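You operate a simulated robot arm through the tools that you are given. There is no shell and no other tool.

You run a simulated robot arm. Do the job below in one go: nothing can be reset, and whatever is moved stays where it is left.

Task
Top the hopper up to MAX from the pail that the job card names.
Fine: its lid goes on the lid rest; the other pails stay shut; leave the pump in the pail, clip open, lever up.

It is judged by the outcome, as a careful person would: the job done as asked, and still so three seconds after it is handed in. It fails if anything else is knocked over, pushed out of place, dropped, spilled or broken. Lids that push on must go on centred and level and be pressed home; caps that screw on are set level and turned clockwise until they are tight.

Robot
A 6-joint arm with a two-finger gripper, fixed in place. Base frame: the origin is on the floor under the middle of its stand, x ahead of it, y to its left, z up. Lengths are in mm, angles in rad, forces in N, time in s.
It reaches about 1637 mm from its shoulder. Its first joint turns from -2.897 to 2.897 rad. Payload 3.43 kg.
Tool frame: the origin (TCP) lies between the finger pads and is the grasp point; the fingertips stand 20 mm ahead of it; z points along the fingers, y is the line along which they close. The gripper opens to 190 mm; its body begins 248 mm behind the TCP.
Orientation is that of the tool frame in the base frame, as a unit quaternion [w, x, y, z]. With the fingers straight down and closing along the base's y, the tool's x points along the base's -x, its y along +y and its z along -z.

Tools
- The arm moves only by the tool apply_moves. Its argument "plan" is a list of rows, each an object (a shift or turn left out is 0, a gripper value left out holds the last) with "grip": the closure, from 0 (fully open) to 1 (shut); "linear": the shift along the tool's x, y, z in mm, a list of three; "rot": the turn, a rotation vector about the tool's x, y, z in rad, a list of three. In form: [{"grip": grip, "linear": [x, y, z], "rot": [wx, wy, wz]}, ...]. A call has 1 to 20 rows; each row is the pose to reach, as a shift and turn from the pose commanded when the call began, along the tool's axes at that moment. Each row takes 0.2 s and may step no farther than 50 mm and 0.15 rad from the row before; otherwise, or with a gripper value out of range, the whole call is refused. Where a pose cannot be reached the arm comes as near as it can. A force on the tool above 90 N (or 10 N above the force at the start of the call, whichever is more), or a blocked arm, ends the call early, and 0.2 s more pass. Each finger travels about 45 mm/s and halts on what it meets, pressing with about 28 N; the grip force reading is that of the motor and also rises with nothing between the fingers. The clock runs only during rows and for 0.2 s after the last one: add rows that repeat a pose to give the fingers time. It gives the time, the measured TCP pose, the force on the tool (base axes), the opening and the grip force at its end, in the units of the frame above (readings bear some noise), with the torque about the TCP (base axes, N m) and any sound that the robot's microphone picked up.
- Cameras (640 x 400 px; columns grow to the right, rows downward): "scene" is fixed at [50.7, 497.8, 1446.7]; the picture's right is [-0.34, -0.94, 0.00], its down [-0.47, 0.17, -0.87] and it looks along [0.82, -0.30, -0.50] (base axes); focal length 310 px, centre (320, 200). "wrist" rides on the gripper at [70, -8, -288] in the tool frame; the picture's right is [0.12, 0.99, 0.00], its down [-0.96, 0.12, -0.25] and it looks along [-0.25, 0.03, 0.97] (tool axes); focal length 261 px, centre (320, 200). There is no depth. A picture from a camera that has moved, and an enlarged one, comes with that camera's place and axes in the base frame and with its lens.
- capture(camera): a new picture of that camera. No time passes.
- move_column(by): slides the trunk up (or, below 0, down) by that many mm; the arm rides with it, the base frame stays. It gives what a move gives, with no picture.
- zoom(camera, box): a new picture of the part [left, top, right, bottom] of that camera's present view, enlarged. No time passes.
- finish_job(): hands the job in; it is judged then, once.

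Nothing tells you positions but the pictures and the camera data. Unless the task says otherwise, let go and move clear before handing in.

The tools are called after "Request:" as name(argument=value, ...) on one line, values as JSON. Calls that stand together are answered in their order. apply_moves: Moves the arm, as the interface text tells. Its arguments: {"type":"object","properties":{"plan":{"type":"array","items":{"type":"object","properties":{"grip":{"type":"number"},"linear":{"type":"array","items":{"type":"number"}},"rot":{"type":"array","items":{"type":"number"}}}}}},"required":["plan"]} The other tools are called the same way: move_column (by) moves the trunk up or down; capture (camera) takes a picture; zoom (camera, box) takes an enlarged picture of a part of a camera's view; finish_job () hands the job in.

At the start:

```text
time_s: 0.0
ee_pos: [561.6, 178.6, 1311.3]
tcp_rot: [-0.001, 0.001, 1.0, 0.0]
contact_force: [-0.9, -0.1, 0.0]
moment: [-0.02, 0.0, 0.01]
width: 190.2
grasp_force: 0.0
trunk travel left (down, up): [-175.0, 65.0]
```

scene: 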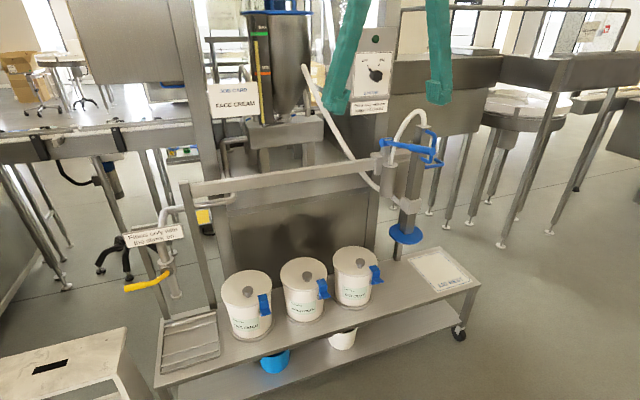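
wrist: 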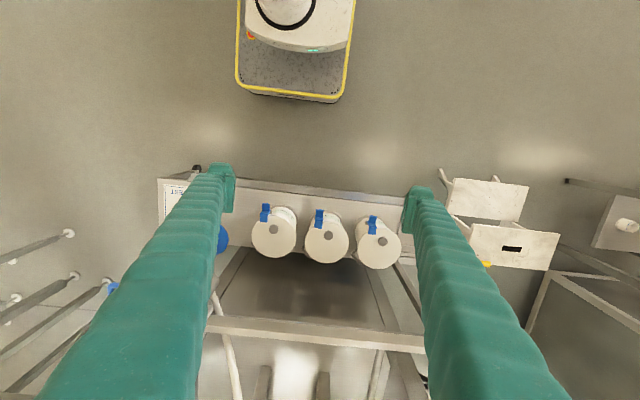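

I see a trolley with three lidded pails, a pump on a holder at right, a hopper with level marks behind, a job card, and a lid rest. I'll zoom in on the details before moving.

Request:
zoom(camera="scene", box=[200, 0, 420, 138])

Request:
zoom(camera="scene", box=[210, 220, 410, 345])

Request:
zoom(camera="scene", box=[340, 90, 500, 190])

Request:
zoom(camera="scene", box=[340, 180, 500, 330])

Request:
zoom(camera="scene", box=[100, 200, 260, 300])

```text
2.90 times, centred on (310, 69) of scene
camera zoom: at [50.7, 497.8, 1446.7], right [-0.34, -0.94, 0.0], down [-0.47, 0.17, -0.87], along [0.82, -0.3, -0.5], focal length 900 px, centre (349, 580)
```

zoom: 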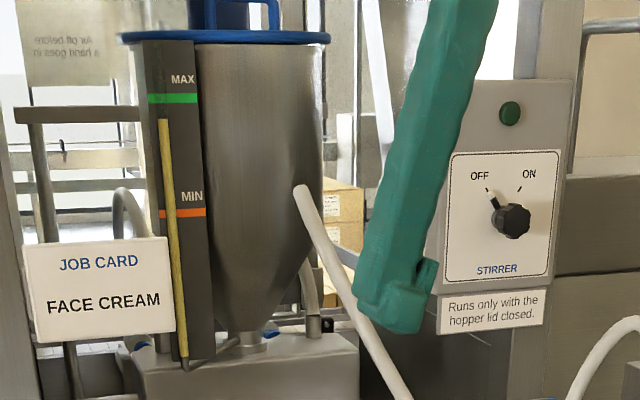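

```text
3.20 times, centred on (310, 282) of scene
camera zoom: at [50.7, 497.8, 1446.7], right [-0.34, -0.94, 0.0], down [-0.47, 0.17, -0.87], along [0.82, -0.3, -0.5], focal length 993 px, centre (352, -64)
```

zoom: 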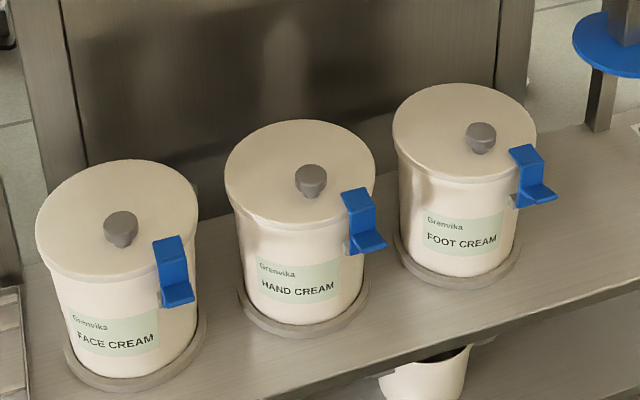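

```text
4.00 times, centred on (420, 140) of scene
camera zoom: at [50.7, 497.8, 1446.7], right [-0.34, -0.94, 0.0], down [-0.47, 0.17, -0.87], along [0.82, -0.3, -0.5], focal length 1242 px, centre (-80, 440)
```

zoom: 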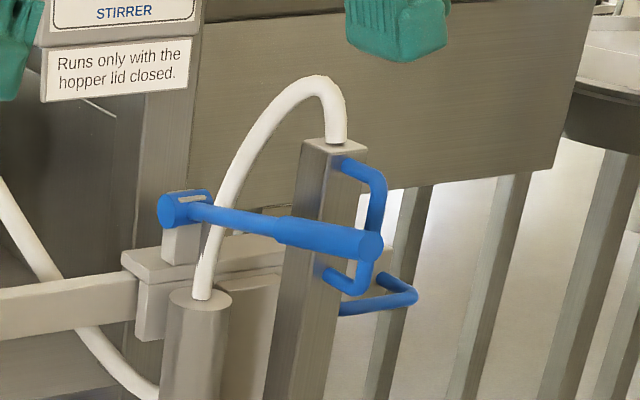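

```text
2.67 times, centred on (420, 255) of scene
camera zoom: at [50.7, 497.8, 1446.7], right [-0.34, -0.94, 0.0], down [-0.47, 0.17, -0.87], along [0.82, -0.3, -0.5], focal length 828 px, centre (53, 53)
```

zoom: 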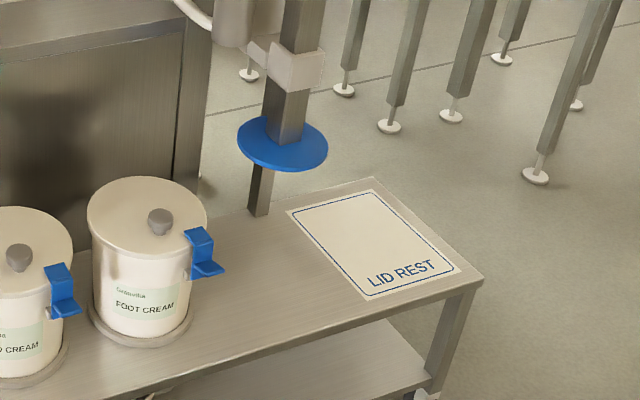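

```text
4.00 times, centred on (180, 250) of scene
camera zoom: at [50.7, 497.8, 1446.7], right [-0.34, -0.94, 0.0], down [-0.47, 0.17, -0.87], along [0.82, -0.3, -0.5], focal length 1242 px, centre (880, 0)
```

zoom: 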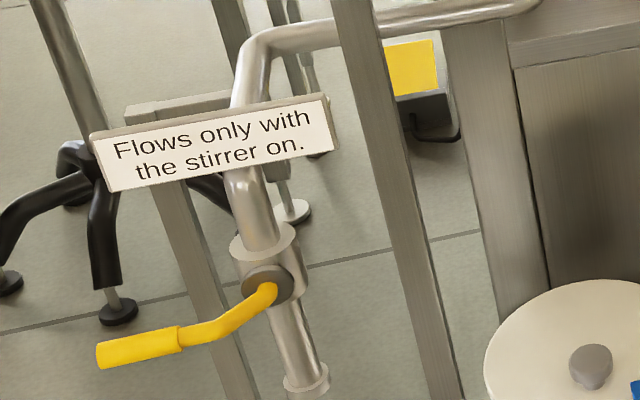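

The job card names FACE CREAM, which is the leftmost pail in the scene view. The hopper gauge reads a bit below MAX. I need a closer look at the pump, its holder and the gauge before I plan.

Request:
zoom(camera="scene", box=[240, 0, 340, 62])

Request:
zoom(camera="scene", box=[240, 40, 320, 130])

Request:
zoom(camera="scene", box=[360, 100, 460, 250])

Request:
zoom(camera="scene", box=[370, 120, 450, 170])

Request:
zoom(camera="scene", box=[140, 300, 380, 400])

Request:
zoom(camera="wrist", box=[150, 150, 450, 300])

```text
6.40 times, centred on (290, 31) of scene
camera zoom: at [50.7, 497.8, 1446.7], right [-0.34, -0.94, 0.0], down [-0.47, 0.17, -0.87], along [0.82, -0.3, -0.5], focal length 1987 px, centre (512, 1282)
```

zoom: 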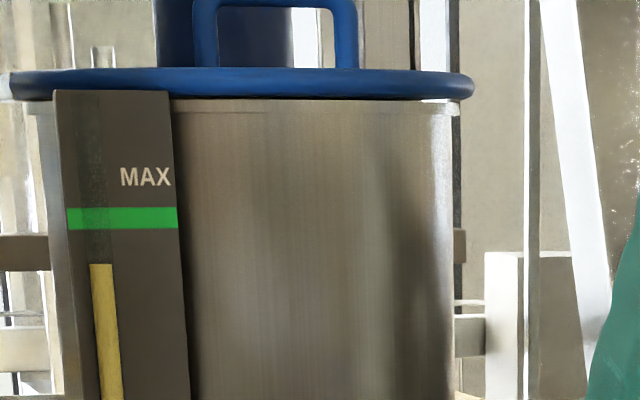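

```text
4.44 times, centred on (280, 85) of scene
camera zoom: at [50.7, 497.8, 1446.7], right [-0.34, -0.94, 0.0], down [-0.47, 0.17, -0.87], along [0.82, -0.3, -0.5], focal length 1380 px, centre (498, 711)
```

zoom: 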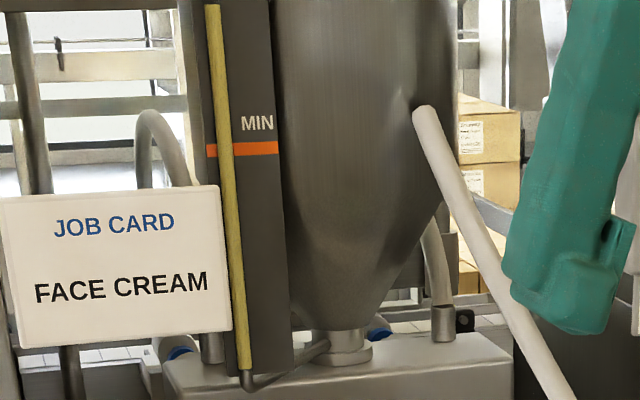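

```text
2.67 times, centred on (410, 175) of scene
camera zoom: at [50.7, 497.8, 1446.7], right [-0.34, -0.94, 0.0], down [-0.47, 0.17, -0.87], along [0.82, -0.3, -0.5], focal length 828 px, centre (80, 267)
```

zoom: 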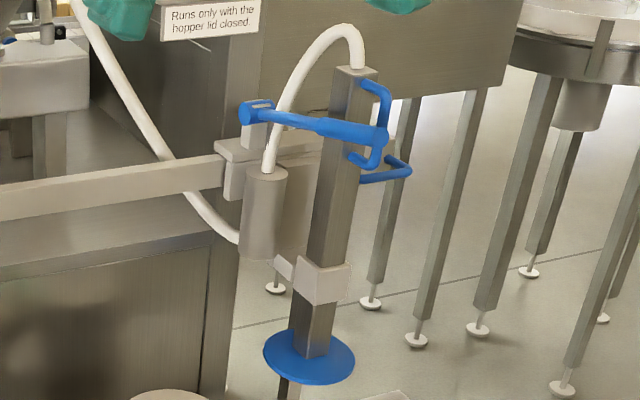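

```text
8.00 times, centred on (410, 145) of scene
camera zoom: at [50.7, 497.8, 1446.7], right [-0.34, -0.94, 0.0], down [-0.47, 0.17, -0.87], along [0.82, -0.3, -0.5], focal length 2483 px, centre (-400, 640)
```

zoom: 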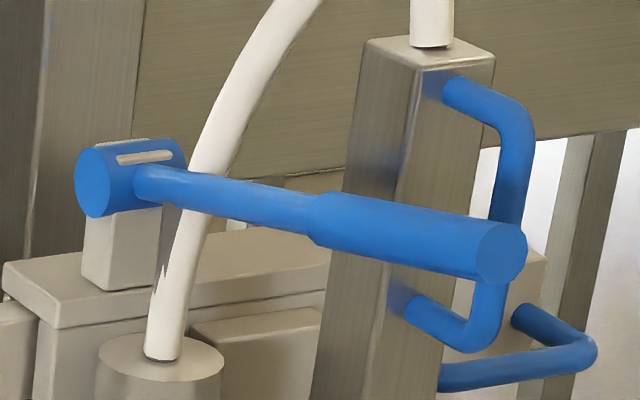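

```text
2.67 times, centred on (260, 350) of scene
camera zoom: at [50.7, 497.8, 1446.7], right [-0.34, -0.94, 0.0], down [-0.47, 0.17, -0.87], along [0.82, -0.3, -0.5], focal length 828 px, centre (480, -200)
```

zoom: 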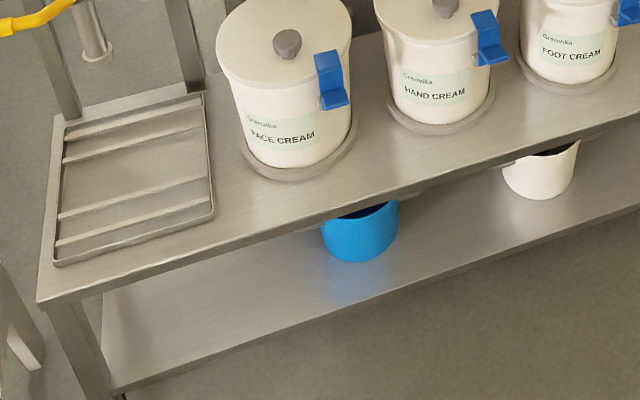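

```text
2.13 times, centred on (300, 225) of wrist
camera zoom: at [491.7, 170.7, 1599.4], right [-0.12, 0.99, 0.0], down [0.96, 0.12, 0.25], along [0.25, 0.03, -0.97], focal length 556 px, centre (363, 147)
```

zoom: 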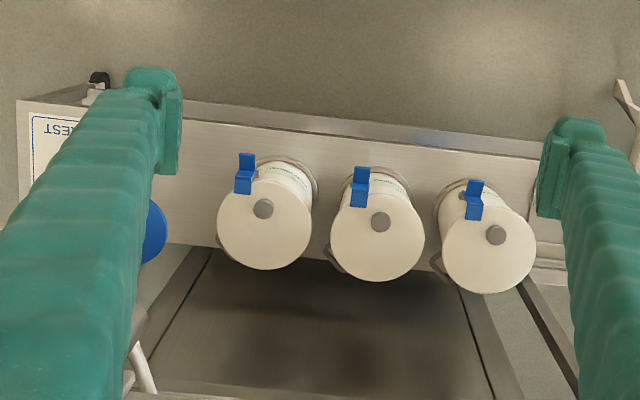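

FACE CREAM is confirmed. By triangulation the face-cream knob is near (880, 466, 628), and the pump hangs near (950, -230) with a blue disc cover about 180 mm across. I'll shift the arm towards -y at the same height to get a clear second view of the pump.

Request:
apply_moves(plan=[{"linear": [0, -50, 0]}, {"linear": [0, -100, 0]}, {"linear": [0, -150, 0]}, {"linear": [0, -200, 0]}, {"linear": [0, -250, 0]}, {"linear": [0, -300, 0]}, {"linear": [0, -350, 0]}, {"linear": [0, -400, 0]}, {"linear": [0, -400, 0]}])

Request:
capture(camera="wrist")

Request:
capture(camera="scene")

```text
time_s: 2.0
ee_pos: [562.1, -223.1, 1312.2]
tcp_rot: [0.0, -0.002, 1.0, 0.0]
contact_force: [-0.5, -0.4, -0.3]
moment: [0.0, 0.04, 0.01]
width: 189.8
grasp_force: 0.0
trunk travel left (down, up): [-175.0, 65.0]
```

```text
taken
camera wrist: at [492.0, -230.7, 1599.4], right [-0.12, 0.99, 0.0], down [0.96, 0.12, 0.25], along [0.25, 0.03, -0.97], focal length 261 px, centre (320, 200)
```

wrist: 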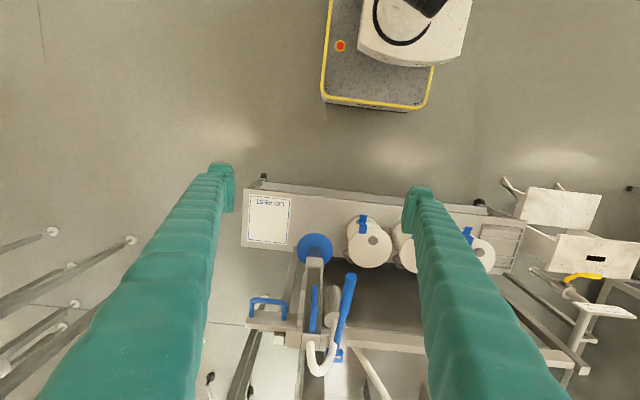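

```text
taken
```

scene: 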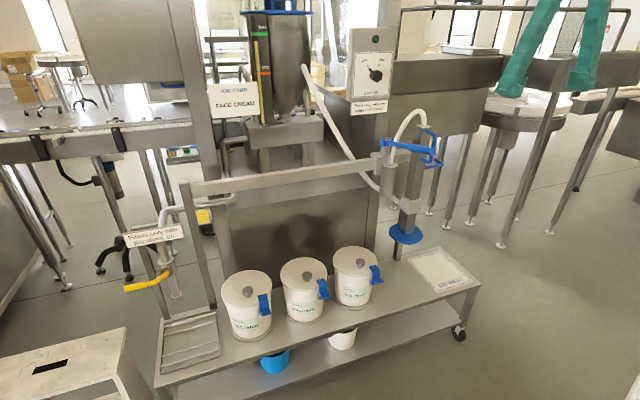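

The pump is now visible from above. I'll enlarge it to see how the lever, handle, hook and clip are laid out.

Request:
zoom(camera="wrist", box=[235, 225, 415, 400])

Request:
zoom(camera="wrist", box=[240, 180, 420, 290])

Request:
zoom(camera="scene", box=[370, 100, 470, 162])

Request:
zoom(camera="scene", box=[370, 160, 470, 260])

```text
2.29 times, centred on (325, 312) of wrist
camera zoom: at [492.0, -230.7, 1599.4], right [-0.12, 0.99, 0.0], down [0.96, 0.12, 0.25], along [0.25, 0.03, -0.97], focal length 596 px, centre (309, -57)
```

zoom: 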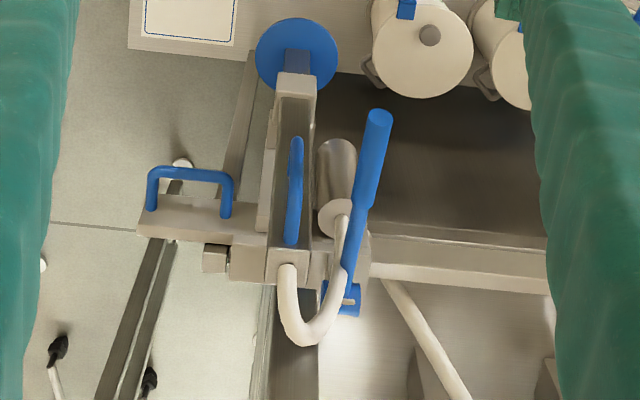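

```text
3.56 times, centred on (330, 235) of wrist
camera zoom: at [492.0, -230.7, 1599.4], right [-0.12, 0.99, 0.0], down [0.96, 0.12, 0.25], along [0.25, 0.03, -0.97], focal length 927 px, centre (284, 76)
```

zoom: 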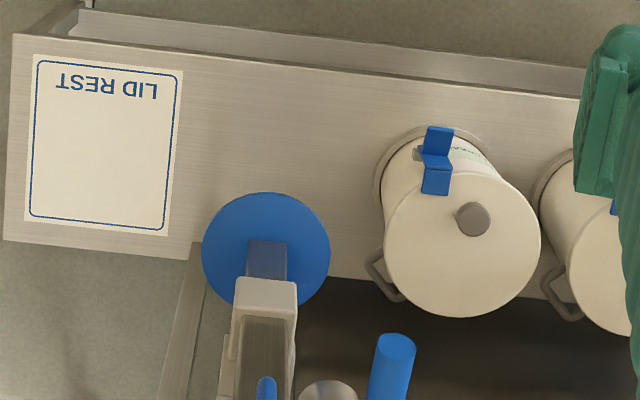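

```text
6.40 times, centred on (420, 131) of scene
camera zoom: at [50.7, 497.8, 1446.7], right [-0.34, -0.94, 0.0], down [-0.47, 0.17, -0.87], along [0.82, -0.3, -0.5], focal length 1987 px, centre (-320, 642)
```

zoom: 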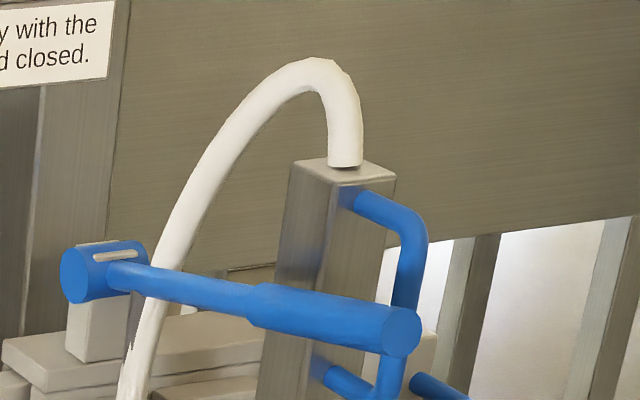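

```text
4.00 times, centred on (420, 210) of scene
camera zoom: at [50.7, 497.8, 1446.7], right [-0.34, -0.94, 0.0], down [-0.47, 0.17, -0.87], along [0.82, -0.3, -0.5], focal length 1242 px, centre (-80, 160)
```

zoom: 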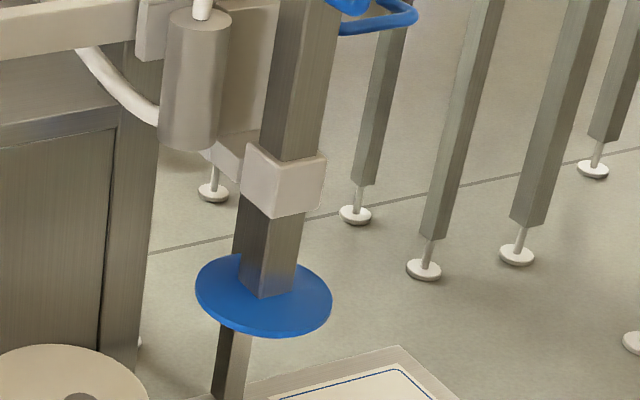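

The layout is clear now. The pump (follower disc, post and vertical D-handle) rides on a carriage on the rail, with a blue U-handle for sliding it along y, and the pump lever is hinged on the carriage. Next I'll bring the wrist camera close to the face-cream pail to inspect its clip and knob.

Request:
apply_moves(plan=[{"linear": [-6, 36, 29], "rot": [0, -0.027, 0]}, {"linear": [-12, 72, 58], "rot": [0, -0.055, 0]}, {"linear": [-19, 109, 87], "rot": [0, -0.083, 0]}, {"linear": [-25, 145, 116], "rot": [0, -0.11, 0]}, {"linear": [-31, 181, 145], "rot": [0, -0.138, 0]}, {"linear": [-37, 218, 174], "rot": [0, -0.165, 0]}, {"linear": [-43, 254, 203], "rot": [0, -0.193, 0]}, {"linear": [-50, 290, 232], "rot": [0, -0.22, 0]}, {"linear": [-56, 326, 261], "rot": [0, -0.248, 0]}, {"linear": [-62, 363, 290], "rot": [0, -0.276, 0]}, {"linear": [-68, 399, 320], "rot": [0, -0.303, 0]}, {"linear": [-75, 435, 349], "rot": [0, -0.331, 0]}, {"linear": [-81, 471, 378], "rot": [0, -0.358, 0]}, {"linear": [-87, 508, 407], "rot": [0, -0.386, 0]}, {"linear": [-93, 544, 436], "rot": [0, -0.413, 0]}, {"linear": [-99, 580, 465], "rot": [0, -0.441, 0]}, {"linear": [-106, 616, 494], "rot": [0, -0.468, 0]}, {"linear": [-112, 653, 523], "rot": [0, -0.496, 0]}, {"linear": [-118, 689, 552], "rot": [0, -0.524, 0]}, {"linear": [-118, 689, 552], "rot": [0, -0.524, 0]}])

Request:
capture(camera="wrist")

Request:
capture(camera="scene")

```text
time_s: 6.2
ee_pos: [680.4, 468.6, 759.3]
tcp_rot: [0.259, 0.0, 0.966, 0.001]
contact_force: [0.1, 1.2, -0.1]
moment: [0.0, -0.03, -0.03]
width: 190.0
grasp_force: 0.1
trunk travel left (down, up): [-175.0, 65.0]
```

```text
taken
camera wrist: at [475.1, 460.5, 973.2], right [-0.1, 0.99, -0.06], down [0.71, 0.12, 0.7], along [0.7, 0.03, -0.72], focal length 261 px, centre (320, 200)
```

wrist: 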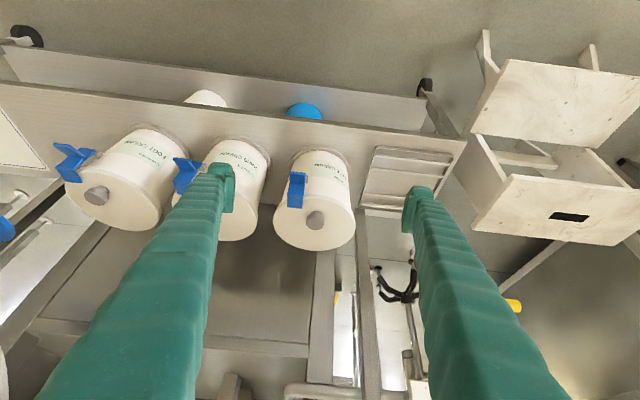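

```text
taken
```

scene: 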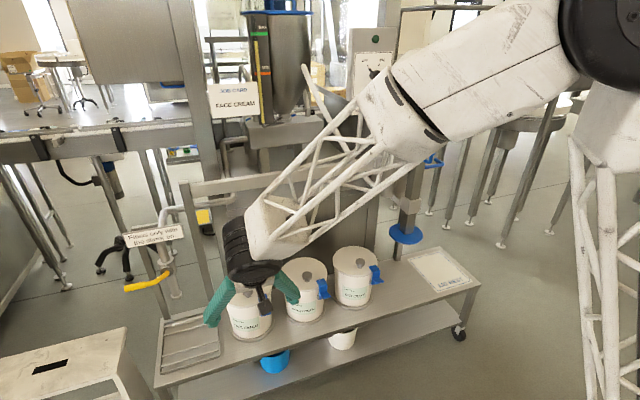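

The face-cream pail is in view, upside down because of the camera's mounting. I'll enlarge the clip.

Request:
zoom(camera="wrist", box=[255, 140, 375, 260])

Request:
zoom(camera="wrist", box=[270, 150, 330, 220])

Request:
zoom(camera="wrist", box=[50, 110, 190, 230])

```text
3.33 times, centred on (315, 200) of wrist
camera zoom: at [475.1, 460.5, 973.2], right [-0.1, 0.99, -0.06], down [0.71, 0.12, 0.7], along [0.7, 0.03, -0.72], focal length 869 px, centre (337, 200)
```

zoom: 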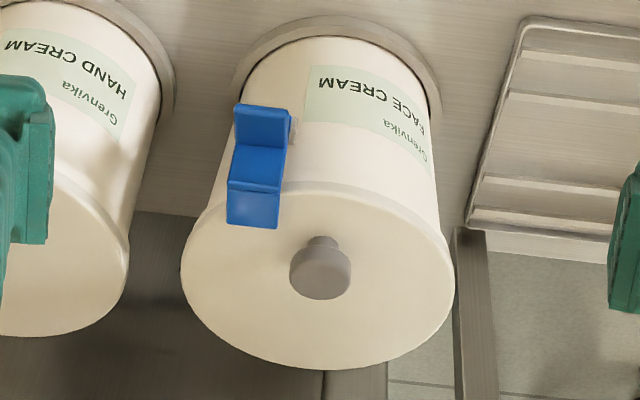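

```text
5.71 times, centred on (300, 185) of wrist
camera zoom: at [475.1, 460.5, 973.2], right [-0.1, 0.99, -0.06], down [0.71, 0.12, 0.7], along [0.7, 0.03, -0.72], focal length 1489 px, centre (434, 286)
```

zoom: 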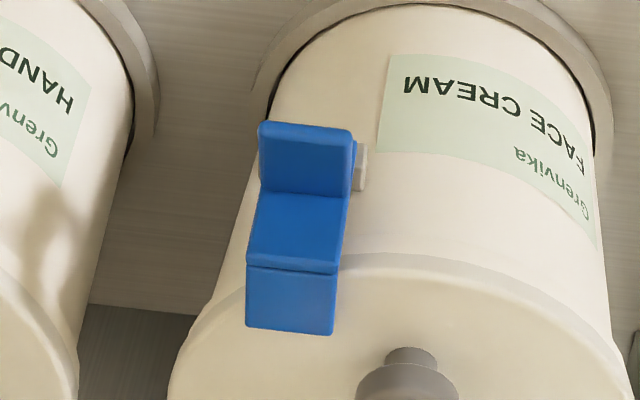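

```text
3.33 times, centred on (120, 170) of wrist
camera zoom: at [475.1, 460.5, 973.2], right [-0.1, 0.99, -0.06], down [0.71, 0.12, 0.7], along [0.7, 0.03, -0.72], focal length 869 px, centre (987, 300)
```

zoom: 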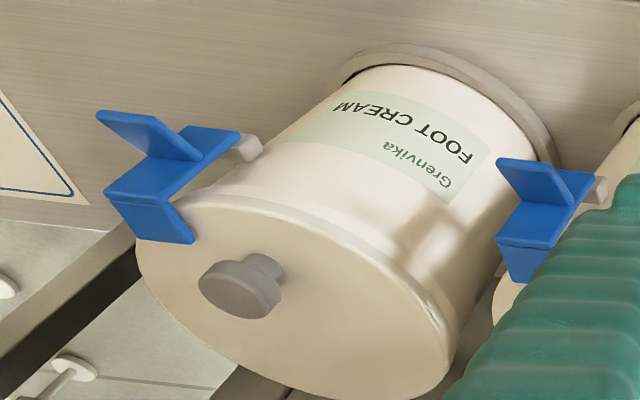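

The clip is a hinged hook whose outward tab tip is near (791, 426, 582), with the hinge near (838, 430, 540). Pressing the tab down should swing the hook outward. I'll close the fingers, tilt to about 60° and stage just above the tab.

Request:
apply_moves(plan=[{"grip": 1, "linear": [-2.4, -3.5, 11], "rot": [0, -0.044, 0]}, {"grip": 1, "linear": [-4.8, -7, 22], "rot": [0, -0.087, 0]}, {"grip": 1, "linear": [-7.2, -10.5, 33], "rot": [0, -0.131, 0]}, {"grip": 1, "linear": [-9.6, -14, 44], "rot": [0, -0.175, 0]}, {"grip": 1, "linear": [-12, -17.5, 55], "rot": [0, -0.218, 0]}, {"grip": 1, "linear": [-14.4, -21, 66], "rot": [0, -0.262, 0]}, {"grip": 1, "linear": [-16.8, -24.5, 77], "rot": [0, -0.305, 0]}, {"grip": 1, "linear": [-19.2, -28, 88], "rot": [0, -0.349, 0]}, {"grip": 1, "linear": [-21.6, -31.5, 99], "rot": [0, -0.393, 0]}, {"grip": 1, "linear": [-24, -35, 110], "rot": [0, -0.436, 0]}, {"grip": 1, "linear": [-26.4, -38.5, 121], "rot": [0, -0.48, 0]}, {"grip": 1, "linear": [-28.4, -42, 130.7], "rot": [0, -0.524, 0]}, {"grip": 1, "linear": [-28.4, -42, 130.7], "rot": [0, -0.524, 0]}])

Request:
capture(camera="wrist")

Request:
zoom(camera="scene", box=[180, 220, 340, 340])

```text
time_s: 9.0
ee_pos: [768.5, 425.1, 661.1]
tcp_rot: [0.501, -0.001, 0.866, 0.001]
contact_force: [-0.7, 0.0, 0.8]
moment: [0.01, 0.0, 0.0]
width: 0.3
grasp_force: 27.7
trunk travel left (down, up): [-175.0, 65.0]
```

```text
taken
camera wrist: at [485.9, 417.5, 743.2], right [-0.06, 0.99, -0.1], down [0.27, 0.12, 0.96], along [0.96, 0.03, -0.27], focal length 261 px, centre (320, 200)
```

wrist: 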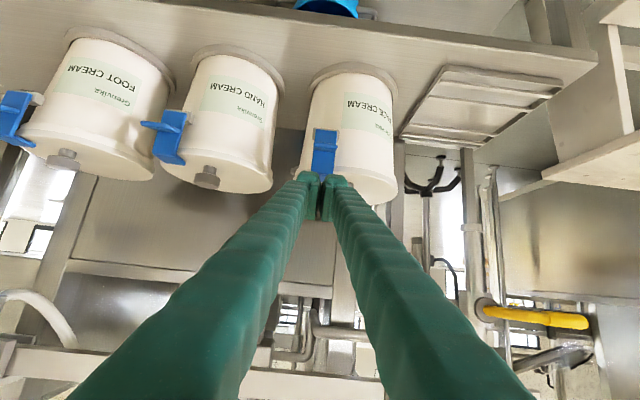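

```text
3.33 times, centred on (260, 280) of scene
camera zoom: at [50.7, 497.8, 1446.7], right [-0.34, -0.94, 0.0], down [-0.47, 0.17, -0.87], along [0.82, -0.3, -0.5], focal length 1035 px, centre (520, -67)
```

zoom: 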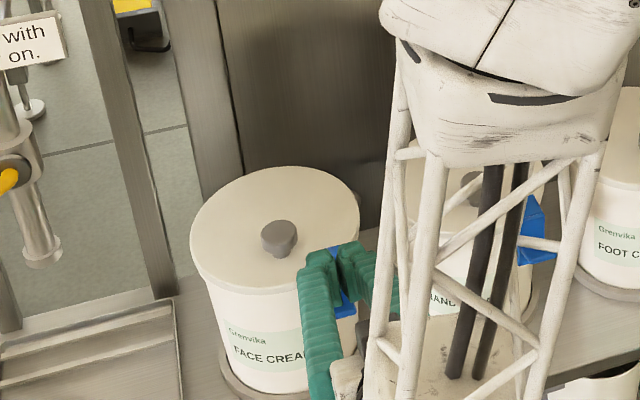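

The fingers are closed and in line with the clip. I'll take a closer look at the alignment and at the hand-cream clip's profile.

Request:
zoom(camera="wrist", box=[270, 90, 390, 230])

Request:
zoom(camera="wrist", box=[130, 90, 230, 200])

Request:
zoom(camera="wrist", box=[0, 70, 90, 180])

```text
2.86 times, centred on (330, 160) of wrist
camera zoom: at [485.9, 417.5, 743.2], right [-0.06, 0.99, -0.1], down [0.27, 0.12, 0.96], along [0.96, 0.03, -0.27], focal length 745 px, centre (291, 314)
```

zoom: 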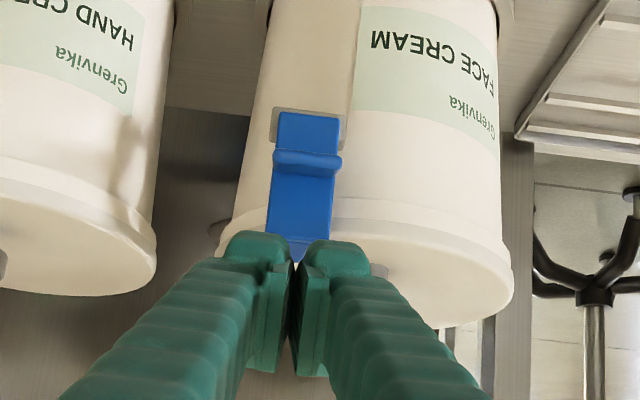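

```text
3.64 times, centred on (180, 145) of wrist
camera zoom: at [485.9, 417.5, 743.2], right [-0.06, 0.99, -0.1], down [0.27, 0.12, 0.96], along [0.96, 0.03, -0.27], focal length 948 px, centre (829, 400)
```

zoom: 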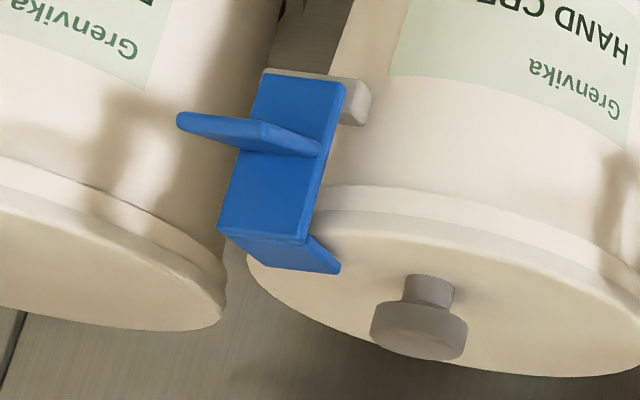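

```text
3.64 times, centred on (45, 125) of wrist
camera zoom: at [485.9, 417.5, 743.2], right [-0.06, 0.99, -0.1], down [0.27, 0.12, 0.96], along [0.96, 0.03, -0.27], focal length 948 px, centre (1320, 473)
```

zoom: 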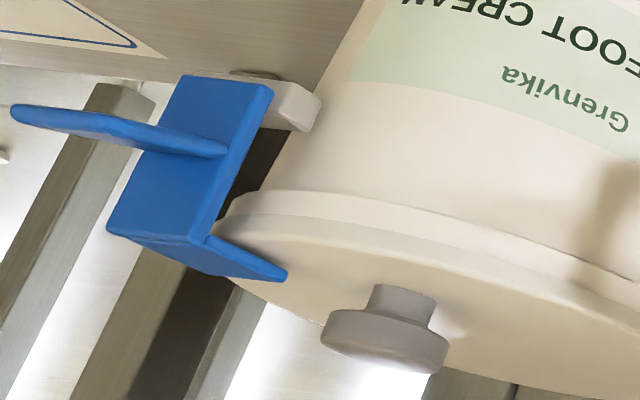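

The clip profile is clear: the tab sticks out from mid-plate and the hinge is at the plate's bottom. The fingertips are about 54 mm deep, so I'll turn the tool level before pressing, to leave room for the plate to lean out.

Request:
apply_moves(plan=[{"grip": 1, "linear": [5, 0, -5], "rot": [0, -0.131, 0]}, {"grip": 1, "linear": [10, 1, -11], "rot": [0, -0.262, 0]}, {"grip": 1, "linear": [15, 1, -16], "rot": [0, -0.393, 0]}, {"grip": 1, "linear": [19.2, 2, -21.2], "rot": [0, -0.524, 0]}, {"grip": 1, "linear": [19.2, 2, -21.2], "rot": [0, -0.524, 0]}])

Request:
zoom(camera="scene", box=[220, 240, 320, 320])

Request:
capture(camera="wrist")

```text
time_s: 10.2
ee_pos: [788.9, 500.7, 729.9]
tcp_rot: [0.683, -0.011, 0.729, -0.047]
contact_force: [0.0, 0.3, -0.5]
moment: [0.0, 0.04, 0.04]
width: 0.1
grasp_force: 27.9
out of reach, approached as far as the arm can: row 1, 2, 3, 4, 5
trunk travel left (down, up): [-175.0, 65.0]
```

```text
5.00 times, centred on (270, 280) of scene
camera zoom: at [50.7, 497.8, 1446.7], right [-0.34, -0.94, 0.0], down [-0.47, 0.17, -0.87], along [0.82, -0.3, -0.5], focal length 1552 px, centre (570, -200)
```

zoom: 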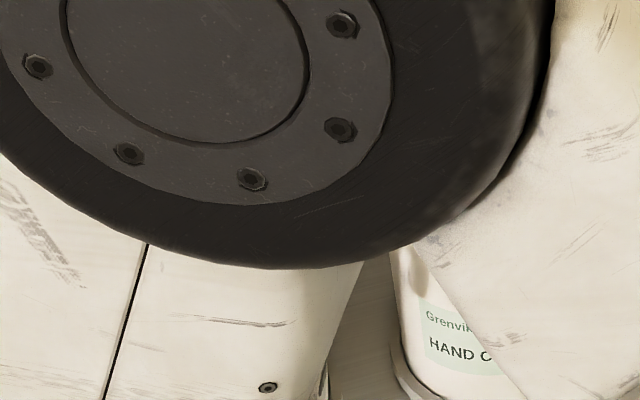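

```text
taken
camera wrist: at [497.2, 504.0, 679.3], right [0.04, 0.98, -0.2], down [-0.18, 0.2, 0.96], along [0.98, 0.0, 0.18], focal length 261 px, centre (320, 200)
```

wrist: 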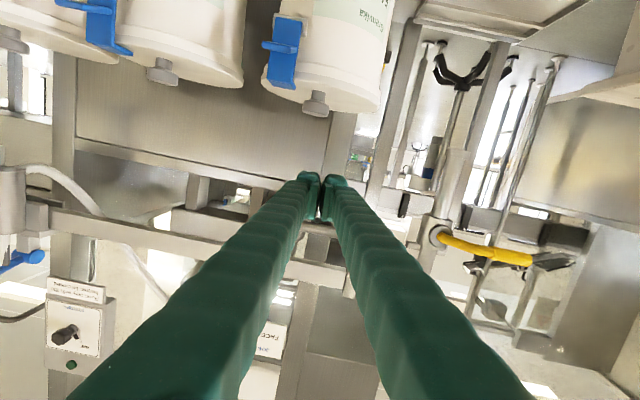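

The level orientation is out of reach this close in, and the arm stopped clear of everything with no contact. I'll check the current command state with a null move. A 30° tilt also leaves room for the clip to swing, so I'll go back to that.

Request:
apply_moves(plan=[{"grip": 1, "linear": [0, 0, 0]}])

```text
time_s: 10.6
ee_pos: [789.3, 502.6, 729.5]
tcp_rot: [0.682, -0.011, 0.729, -0.046]
contact_force: [0.3, 0.3, 0.3]
moment: [0.0, 0.0, -0.03]
width: 0.2
grasp_force: 27.9
trunk travel left (down, up): [-175.0, 65.0]
```

Request:
apply_moves(plan=[{"grip": 1, "linear": [2.7, -9.8, -10.5], "rot": [-0.0108, 0.1224, 0.0059]}, {"grip": 1, "linear": [5.4, -19.7, -21], "rot": [-0.0217, 0.2448, 0.0117]}, {"grip": 1, "linear": [8, -29.5, -31.5], "rot": [-0.0325, 0.3671, 0.0176]}, {"grip": 1, "linear": [10.7, -39.4, -42], "rot": [-0.0434, 0.4895, 0.0235]}, {"grip": 1, "linear": [13.4, -49.2, -52.6], "rot": [-0.0542, 0.6119, 0.0293]}, {"grip": 1, "linear": [16, -59, -63.1], "rot": [-0.065, 0.7343, 0.0352]}, {"grip": 1, "linear": [18.7, -68.9, -73.6], "rot": [-0.0759, 0.8566, 0.041]}, {"grip": 1, "linear": [21.4, -78.7, -84.1], "rot": [-0.0867, 0.979, 0.0469]}, {"grip": 1, "linear": [21.4, -78.7, -84.1], "rot": [-0.0867, 0.979, 0.0469]}])

Request:
capture(camera="wrist")

```text
time_s: 12.6
ee_pos: [698.8, 424.9, 721.4]
tcp_rot: [0.259, 0.0, 0.966, 0.0]
contact_force: [-0.2, 0.2, -1.2]
moment: [-0.02, 0.0, -0.01]
width: 0.0
grasp_force: 28.3
trunk travel left (down, up): [-175.0, 65.0]
```

```text
taken
camera wrist: at [494.1, 417.8, 934.9], right [-0.11, 0.99, -0.06], down [0.71, 0.12, 0.7], along [0.7, 0.03, -0.72], focal length 261 px, centre (320, 200)
```

wrist: 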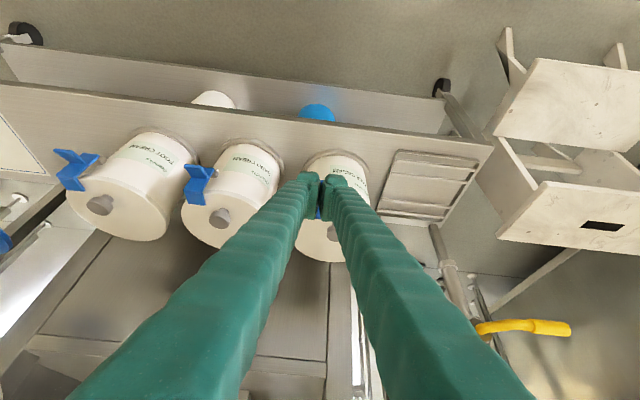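

Request:
zoom(camera="wrist", box=[270, 145, 370, 235])

Request:
zoom(camera="scene", box=[220, 220, 340, 320])

```text
4.44 times, centred on (320, 190) of wrist
camera zoom: at [494.1, 417.8, 934.9], right [-0.11, 0.99, -0.06], down [0.71, 0.12, 0.7], along [0.7, 0.03, -0.72], focal length 1158 px, centre (320, 244)
```

zoom: 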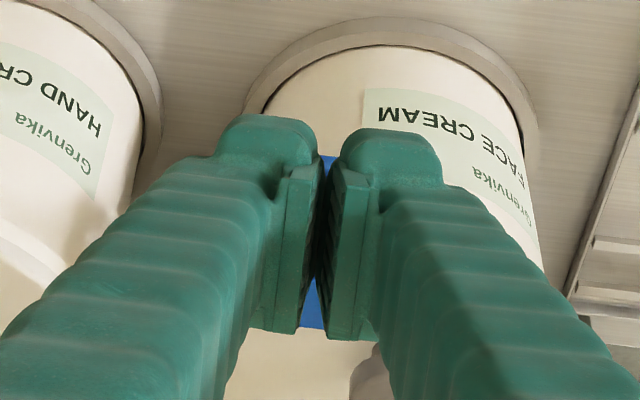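

```text
4.00 times, centred on (280, 270) of scene
camera zoom: at [50.7, 497.8, 1446.7], right [-0.34, -0.94, 0.0], down [-0.47, 0.17, -0.87], along [0.82, -0.3, -0.5], focal length 1242 px, centre (480, -80)
```

zoom: 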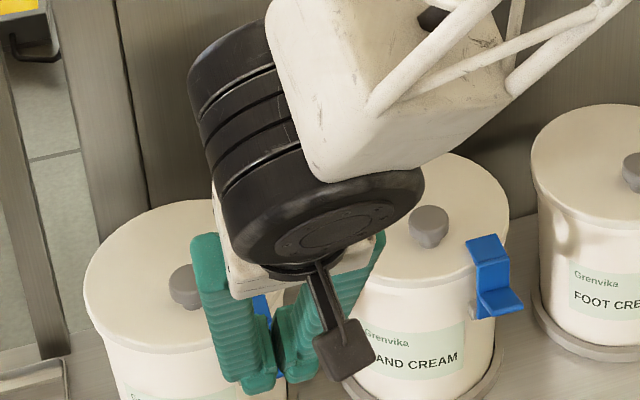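

Fingertip half-depth is about 25 mm. I'll go to just above the tab tip and then press in small steps while watching the force.

Request:
apply_moves(plan=[{"grip": 1, "linear": [-4, 0.7, 40]}, {"grip": 1, "linear": [-8, 1.4, 80]}, {"grip": 1, "linear": [-12.6, 2.1, 118.6]}, {"grip": 1, "linear": [-7, 2.1, 127]}, {"grip": 1, "linear": [-2.6, 2.1, 135.9]}, {"grip": 1, "linear": [-2.6, 2.1, 135.9]}])

Request:
zoom(camera="scene", box=[220, 240, 320, 320])

Request:
zoom(camera="wrist", box=[270, 145, 370, 235])

```text
time_s: 14.0
ee_pos: [769.1, 426.5, 603.6]
tcp_rot: [0.259, -0.001, 0.966, 0.001]
contact_force: [-0.2, 1.0, -0.2]
moment: [0.0, 0.0, 0.02]
width: 0.2
grasp_force: 28.4
trunk travel left (down, up): [-175.0, 65.0]
```

```text
5.00 times, centred on (270, 280) of scene
camera zoom: at [50.7, 497.8, 1446.7], right [-0.34, -0.94, 0.0], down [-0.47, 0.17, -0.87], along [0.82, -0.3, -0.5], focal length 1552 px, centre (570, -200)
```

zoom: 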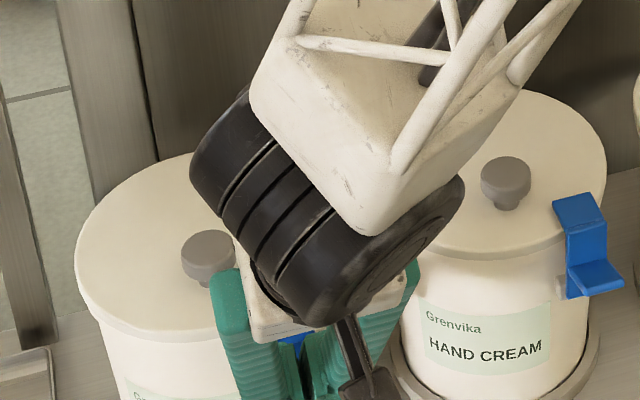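

```text
4.44 times, centred on (320, 190) of wrist
camera zoom: at [564.1, 420.1, 817.5], right [-0.1, 0.99, -0.06], down [0.71, 0.12, 0.7], along [0.7, 0.03, -0.72], focal length 1158 px, centre (320, 244)
```

zoom: 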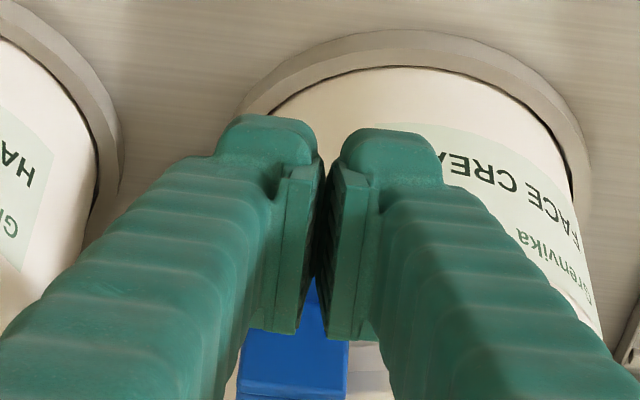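

Request:
apply_moves(plan=[{"grip": 1, "linear": [3.3, 0, 2.7]}, {"grip": 1, "linear": [6.6, 0, 5.4]}, {"grip": 1, "linear": [10.6, 0, 8.3]}, {"grip": 1, "linear": [14.6, 0, 11.2]}])

Request:
zoom(camera="wrist", box=[270, 145, 370, 235])

```text
time_s: 15.0
ee_pos: [760.3, 427.7, 587.6]
tcp_rot: [0.26, -0.001, 0.966, 0.0]
contact_force: [-32.8, -3.8, 27.7]
moment: [-0.37, -0.28, 0.14]
width: 6.2
grasp_force: 28.3
trunk travel left (down, up): [-175.0, 65.0]
```

```text
4.44 times, centred on (320, 190) of wrist
camera zoom: at [556.0, 420.2, 801.9], right [-0.11, 0.99, -0.06], down [0.71, 0.12, 0.7], along [0.7, 0.03, -0.72], focal length 1158 px, centre (320, 244)
```

zoom: 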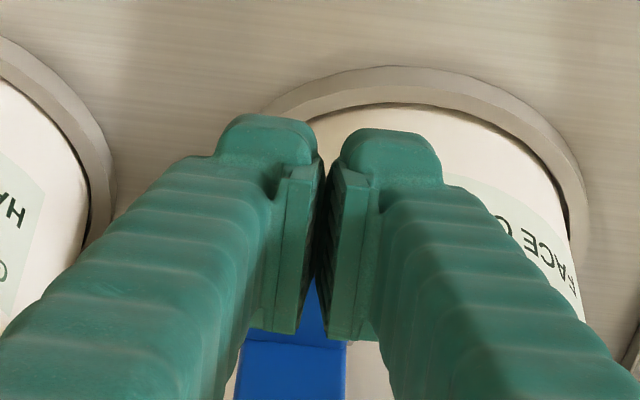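

The clip has started to rotate: its upper corner has moved about 30 mm outward. The finger is now wedged in the notch with some +x load, so I'll back straight out towards the robot and see where the clip rests.

Request:
apply_moves(plan=[{"grip": 1, "linear": [7, 0, -5]}, {"grip": 1, "linear": [12, 0, -12]}, {"grip": 1, "linear": [16, 0, -30]}, {"grip": 1, "linear": [20, 0, -60]}, {"grip": 1, "linear": [20, 0, -100]}, {"grip": 1, "linear": [20, 0, -100]}])

Request:
zoom(camera="wrist", box=[260, 125, 380, 245])

Request:
zoom(camera="scene", box=[220, 240, 320, 340])

```text
time_s: 16.4
ee_pos: [694.2, 427.5, 663.2]
tcp_rot: [0.258, -0.001, 0.966, 0.0]
contact_force: [0.5, 0.2, -0.4]
moment: [-0.01, 0.01, 0.03]
width: 0.1
grasp_force: 27.8
trunk travel left (down, up): [-175.0, 65.0]
```

```text
3.33 times, centred on (320, 185) of wrist
camera zoom: at [490.1, 420.2, 877.8], right [-0.1, 0.99, -0.06], down [0.71, 0.12, 0.7], along [0.7, 0.03, -0.72], focal length 869 px, centre (320, 250)
```

zoom: 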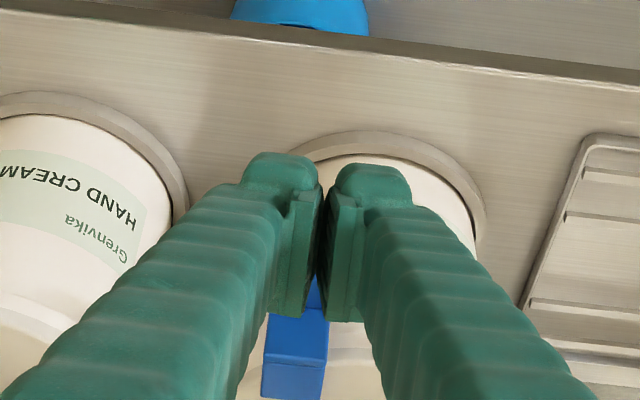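

```text
4.00 times, centred on (270, 290) of scene
camera zoom: at [50.7, 497.8, 1446.7], right [-0.34, -0.94, 0.0], down [-0.47, 0.17, -0.87], along [0.82, -0.3, -0.5], focal length 1242 px, centre (520, -160)
```

zoom: 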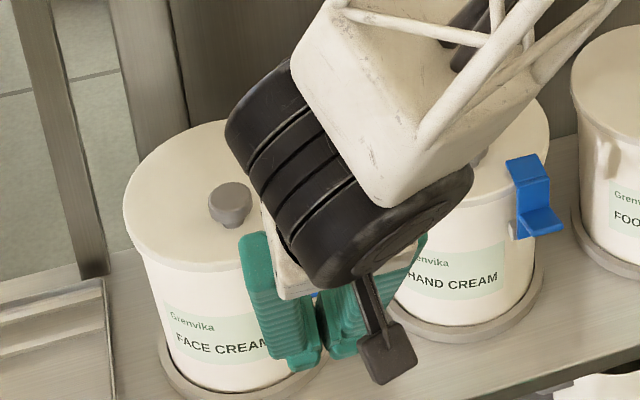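

Request:
apply_moves(plan=[{"grip": 0.3, "linear": [0, 40, -20]}, {"grip": 0, "linear": [0, 80, -40]}, {"grip": 0, "linear": [0, 120, -60]}, {"grip": 0, "linear": [0, 140, -80]}, {"grip": 0, "linear": [0, 140, -80]}])

Request:
capture(camera="wrist")

Request:
zoom(camera="scene", box=[200, 220, 320, 340])

```text
time_s: 17.6
ee_pos: [654.6, 568.4, 731.8]
tcp_rot: [0.259, -0.001, 0.966, 0.001]
contact_force: [-0.6, -0.5, -0.7]
moment: [0.0, -0.02, -0.02]
width: 105.0
grasp_force: 0.1
trunk travel left (down, up): [-175.0, 65.0]
```

```text
taken
camera wrist: at [450.5, 561.1, 946.7], right [-0.1, 0.99, -0.06], down [0.71, 0.12, 0.7], along [0.7, 0.03, -0.72], focal length 261 px, centre (320, 200)
```

wrist: 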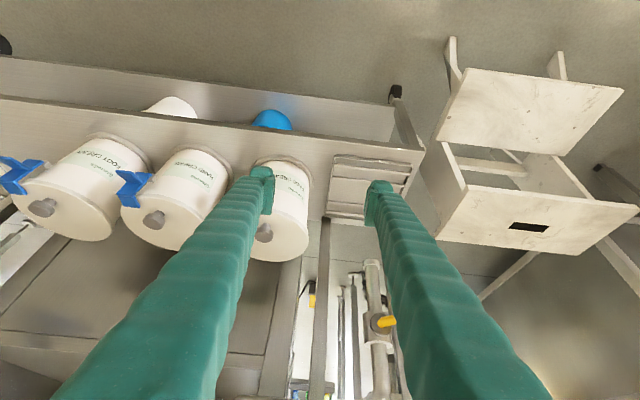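

```text
3.33 times, centred on (260, 280) of scene
camera zoom: at [50.7, 497.8, 1446.7], right [-0.34, -0.94, 0.0], down [-0.47, 0.17, -0.87], along [0.82, -0.3, -0.5], focal length 1035 px, centre (520, -67)
```

zoom: 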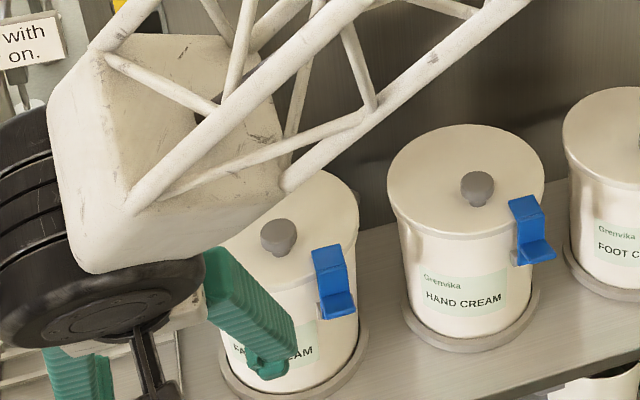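

The clip sprang back, so it's a snap clip and needs a fuller push. The underside of my finger was also loading the tab tip inefficiently. I'll use a vertical tool with one closed finger over the tab, push nearly straight down, and then follow the arc.

Request:
apply_moves(plan=[{"grip": 1, "linear": [-4.8, -10.6, 11.6], "rot": [0, 0.0436, 0]}, {"grip": 1, "linear": [-9.6, -21.2, 23.2], "rot": [0, 0.0873, 0]}, {"grip": 1, "linear": [-14.4, -31.7, 34.8], "rot": [0, 0.1309, 0]}, {"grip": 1, "linear": [-19.2, -42.3, 46.4], "rot": [0, 0.1745, 0]}, {"grip": 1, "linear": [-24, -52.9, 58], "rot": [0, 0.2182, 0]}, {"grip": 1, "linear": [-28.8, -63.5, 69.6], "rot": [0, 0.2618, 0]}, {"grip": 1, "linear": [-33.5, -74, 81.2], "rot": [0, 0.3054, 0]}, {"grip": 1, "linear": [-38.3, -84.6, 92.8], "rot": [0, 0.3491, 0]}, {"grip": 1, "linear": [-43.1, -95.2, 104.4], "rot": [0, 0.3927, 0]}, {"grip": 1, "linear": [-47.9, -105.8, 116], "rot": [0, 0.4363, 0]}, {"grip": 1, "linear": [-52.7, -116.3, 127.6], "rot": [0, 0.48, 0]}, {"grip": 1, "linear": [-57.5, -126.9, 139.2], "rot": [0, 0.5236, 0]}, {"grip": 1, "linear": [-57.5, -126.9, 139.2], "rot": [0, 0.5236, 0]}])

Request:
zoom(camera="wrist", box=[260, 125, 380, 245])

Request:
zoom(camera="scene", box=[200, 220, 320, 340])

```text
time_s: 20.4
ee_pos: [774.7, 440.0, 640.9]
tcp_rot: [0.0, -0.001, 1.0, 0.0]
contact_force: [0.4, -0.3, -0.4]
moment: [-0.01, 0.01, 0.03]
width: 0.1
grasp_force: 27.7
trunk travel left (down, up): [-175.0, 65.0]
```

```text
3.33 times, centred on (320, 185) of wrist
camera zoom: at [703.9, 433.3, 928.6], right [-0.12, 0.99, 0.0], down [0.96, 0.12, 0.25], along [0.25, 0.03, -0.97], focal length 869 px, centre (320, 250)
```

zoom: 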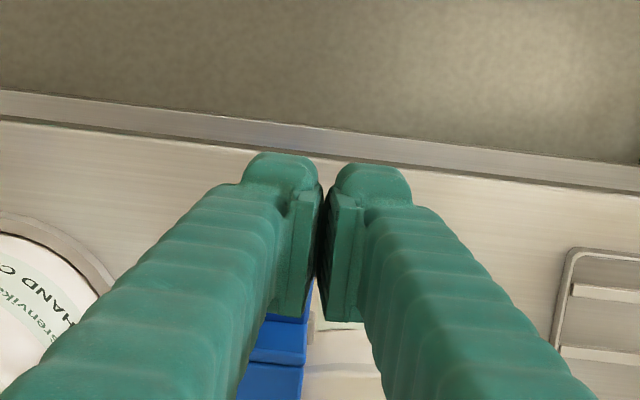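

```text
3.33 times, centred on (260, 280) of scene
camera zoom: at [50.7, 497.8, 1446.7], right [-0.34, -0.94, 0.0], down [-0.47, 0.17, -0.87], along [0.82, -0.3, -0.5], focal length 1035 px, centre (520, -67)
```

zoom: 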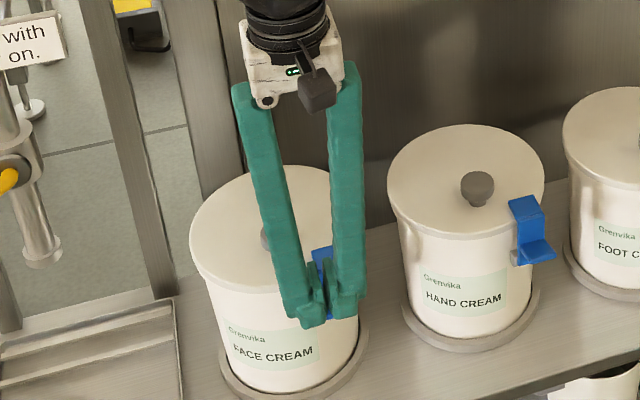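

Request:
apply_moves(plan=[{"grip": 1, "linear": [0, 1.5, 15]}, {"grip": 1, "linear": [0, 1.5, 28]}, {"grip": 1, "linear": [2, 1.5, 34]}, {"grip": 1, "linear": [5, 1.5, 39]}, {"grip": 1, "linear": [8.7, 1.5, 45]}])

Request:
zoom(camera="wrist", box=[260, 145, 380, 265])

```text
time_s: 21.6
ee_pos: [765.7, 441.7, 595.8]
tcp_rot: [0.0, -0.001, 1.0, 0.0]
contact_force: [0.2, 0.7, -0.7]
moment: [0.01, -0.02, 0.02]
width: 0.1
grasp_force: 27.9
trunk travel left (down, up): [-175.0, 65.0]
```

```text
3.33 times, centred on (320, 205) of wrist
camera zoom: at [694.8, 435.0, 883.7], right [-0.12, 0.99, 0.0], down [0.96, 0.12, 0.25], along [0.25, 0.03, -0.97], focal length 869 px, centre (320, 183)
```

zoom: 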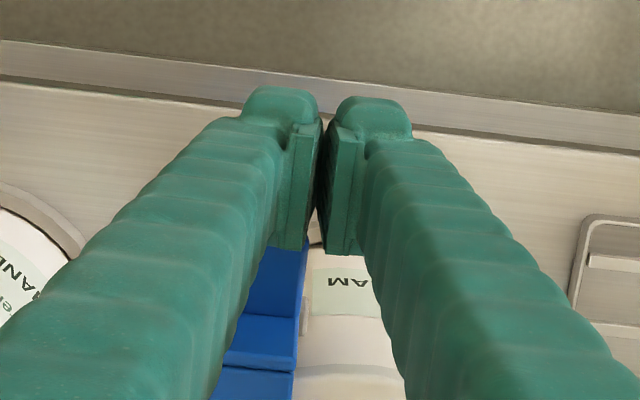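

There's no contact yet: the finger slid past in front of the tab tip. I'll go up, move 13 mm inward and press again.

Request:
apply_moves(plan=[{"grip": 1, "linear": [4, 0, -12]}, {"grip": 1, "linear": [0, 0, -24]}, {"grip": 1, "linear": [-13, 0, -24]}, {"grip": 1, "linear": [-14, 0, -14]}, {"grip": 1, "linear": [-14, 0, -8]}, {"grip": 1, "linear": [-13, 0, -3]}])

Request:
zoom(camera="wrist", box=[260, 145, 380, 265])

```text
time_s: 23.0
ee_pos: [778.9, 441.7, 598.4]
tcp_rot: [0.0, -0.001, 1.0, 0.0]
contact_force: [-0.6, 0.5, 1.5]
moment: [0.0, -0.05, 0.0]
width: 0.1
grasp_force: 28.3
trunk travel left (down, up): [-175.0, 65.0]
```

```text
3.33 times, centred on (320, 205) of wrist
camera zoom: at [707.9, 435.4, 886.4], right [-0.12, 0.99, 0.0], down [0.96, 0.12, 0.25], along [0.25, 0.03, -0.97], focal length 869 px, centre (320, 183)
```

zoom: 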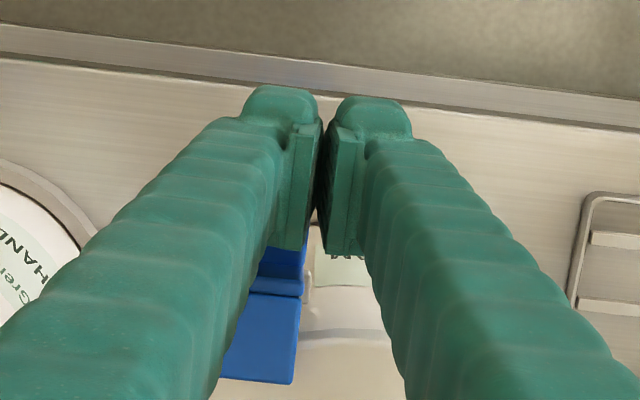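

Request:
apply_moves(plan=[{"grip": 1, "linear": [1, 0, 4]}, {"grip": 1, "linear": [3, 0, 8]}, {"grip": 1, "linear": [5, 0, 12]}])

Request:
zoom(camera="wrist", box=[260, 145, 380, 265])

```text
time_s: 23.8
ee_pos: [773.3, 441.4, 587.0]
tcp_rot: [0.001, -0.001, 1.0, 0.001]
contact_force: [-0.4, -0.5, -0.1]
moment: [0.01, -0.02, 0.03]
width: 0.3
grasp_force: 28.1
trunk travel left (down, up): [-175.0, 65.0]
```

```text
3.33 times, centred on (320, 205) of wrist
camera zoom: at [703.3, 435.3, 874.5], right [-0.12, 0.99, 0.0], down [0.96, 0.12, 0.25], along [0.25, 0.03, -0.97], focal length 869 px, centre (320, 183)
```

zoom: 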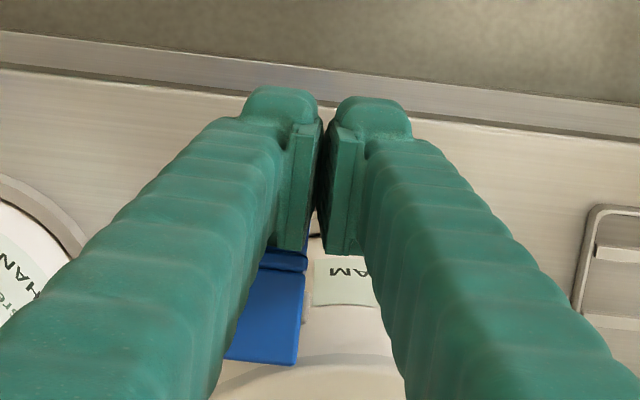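

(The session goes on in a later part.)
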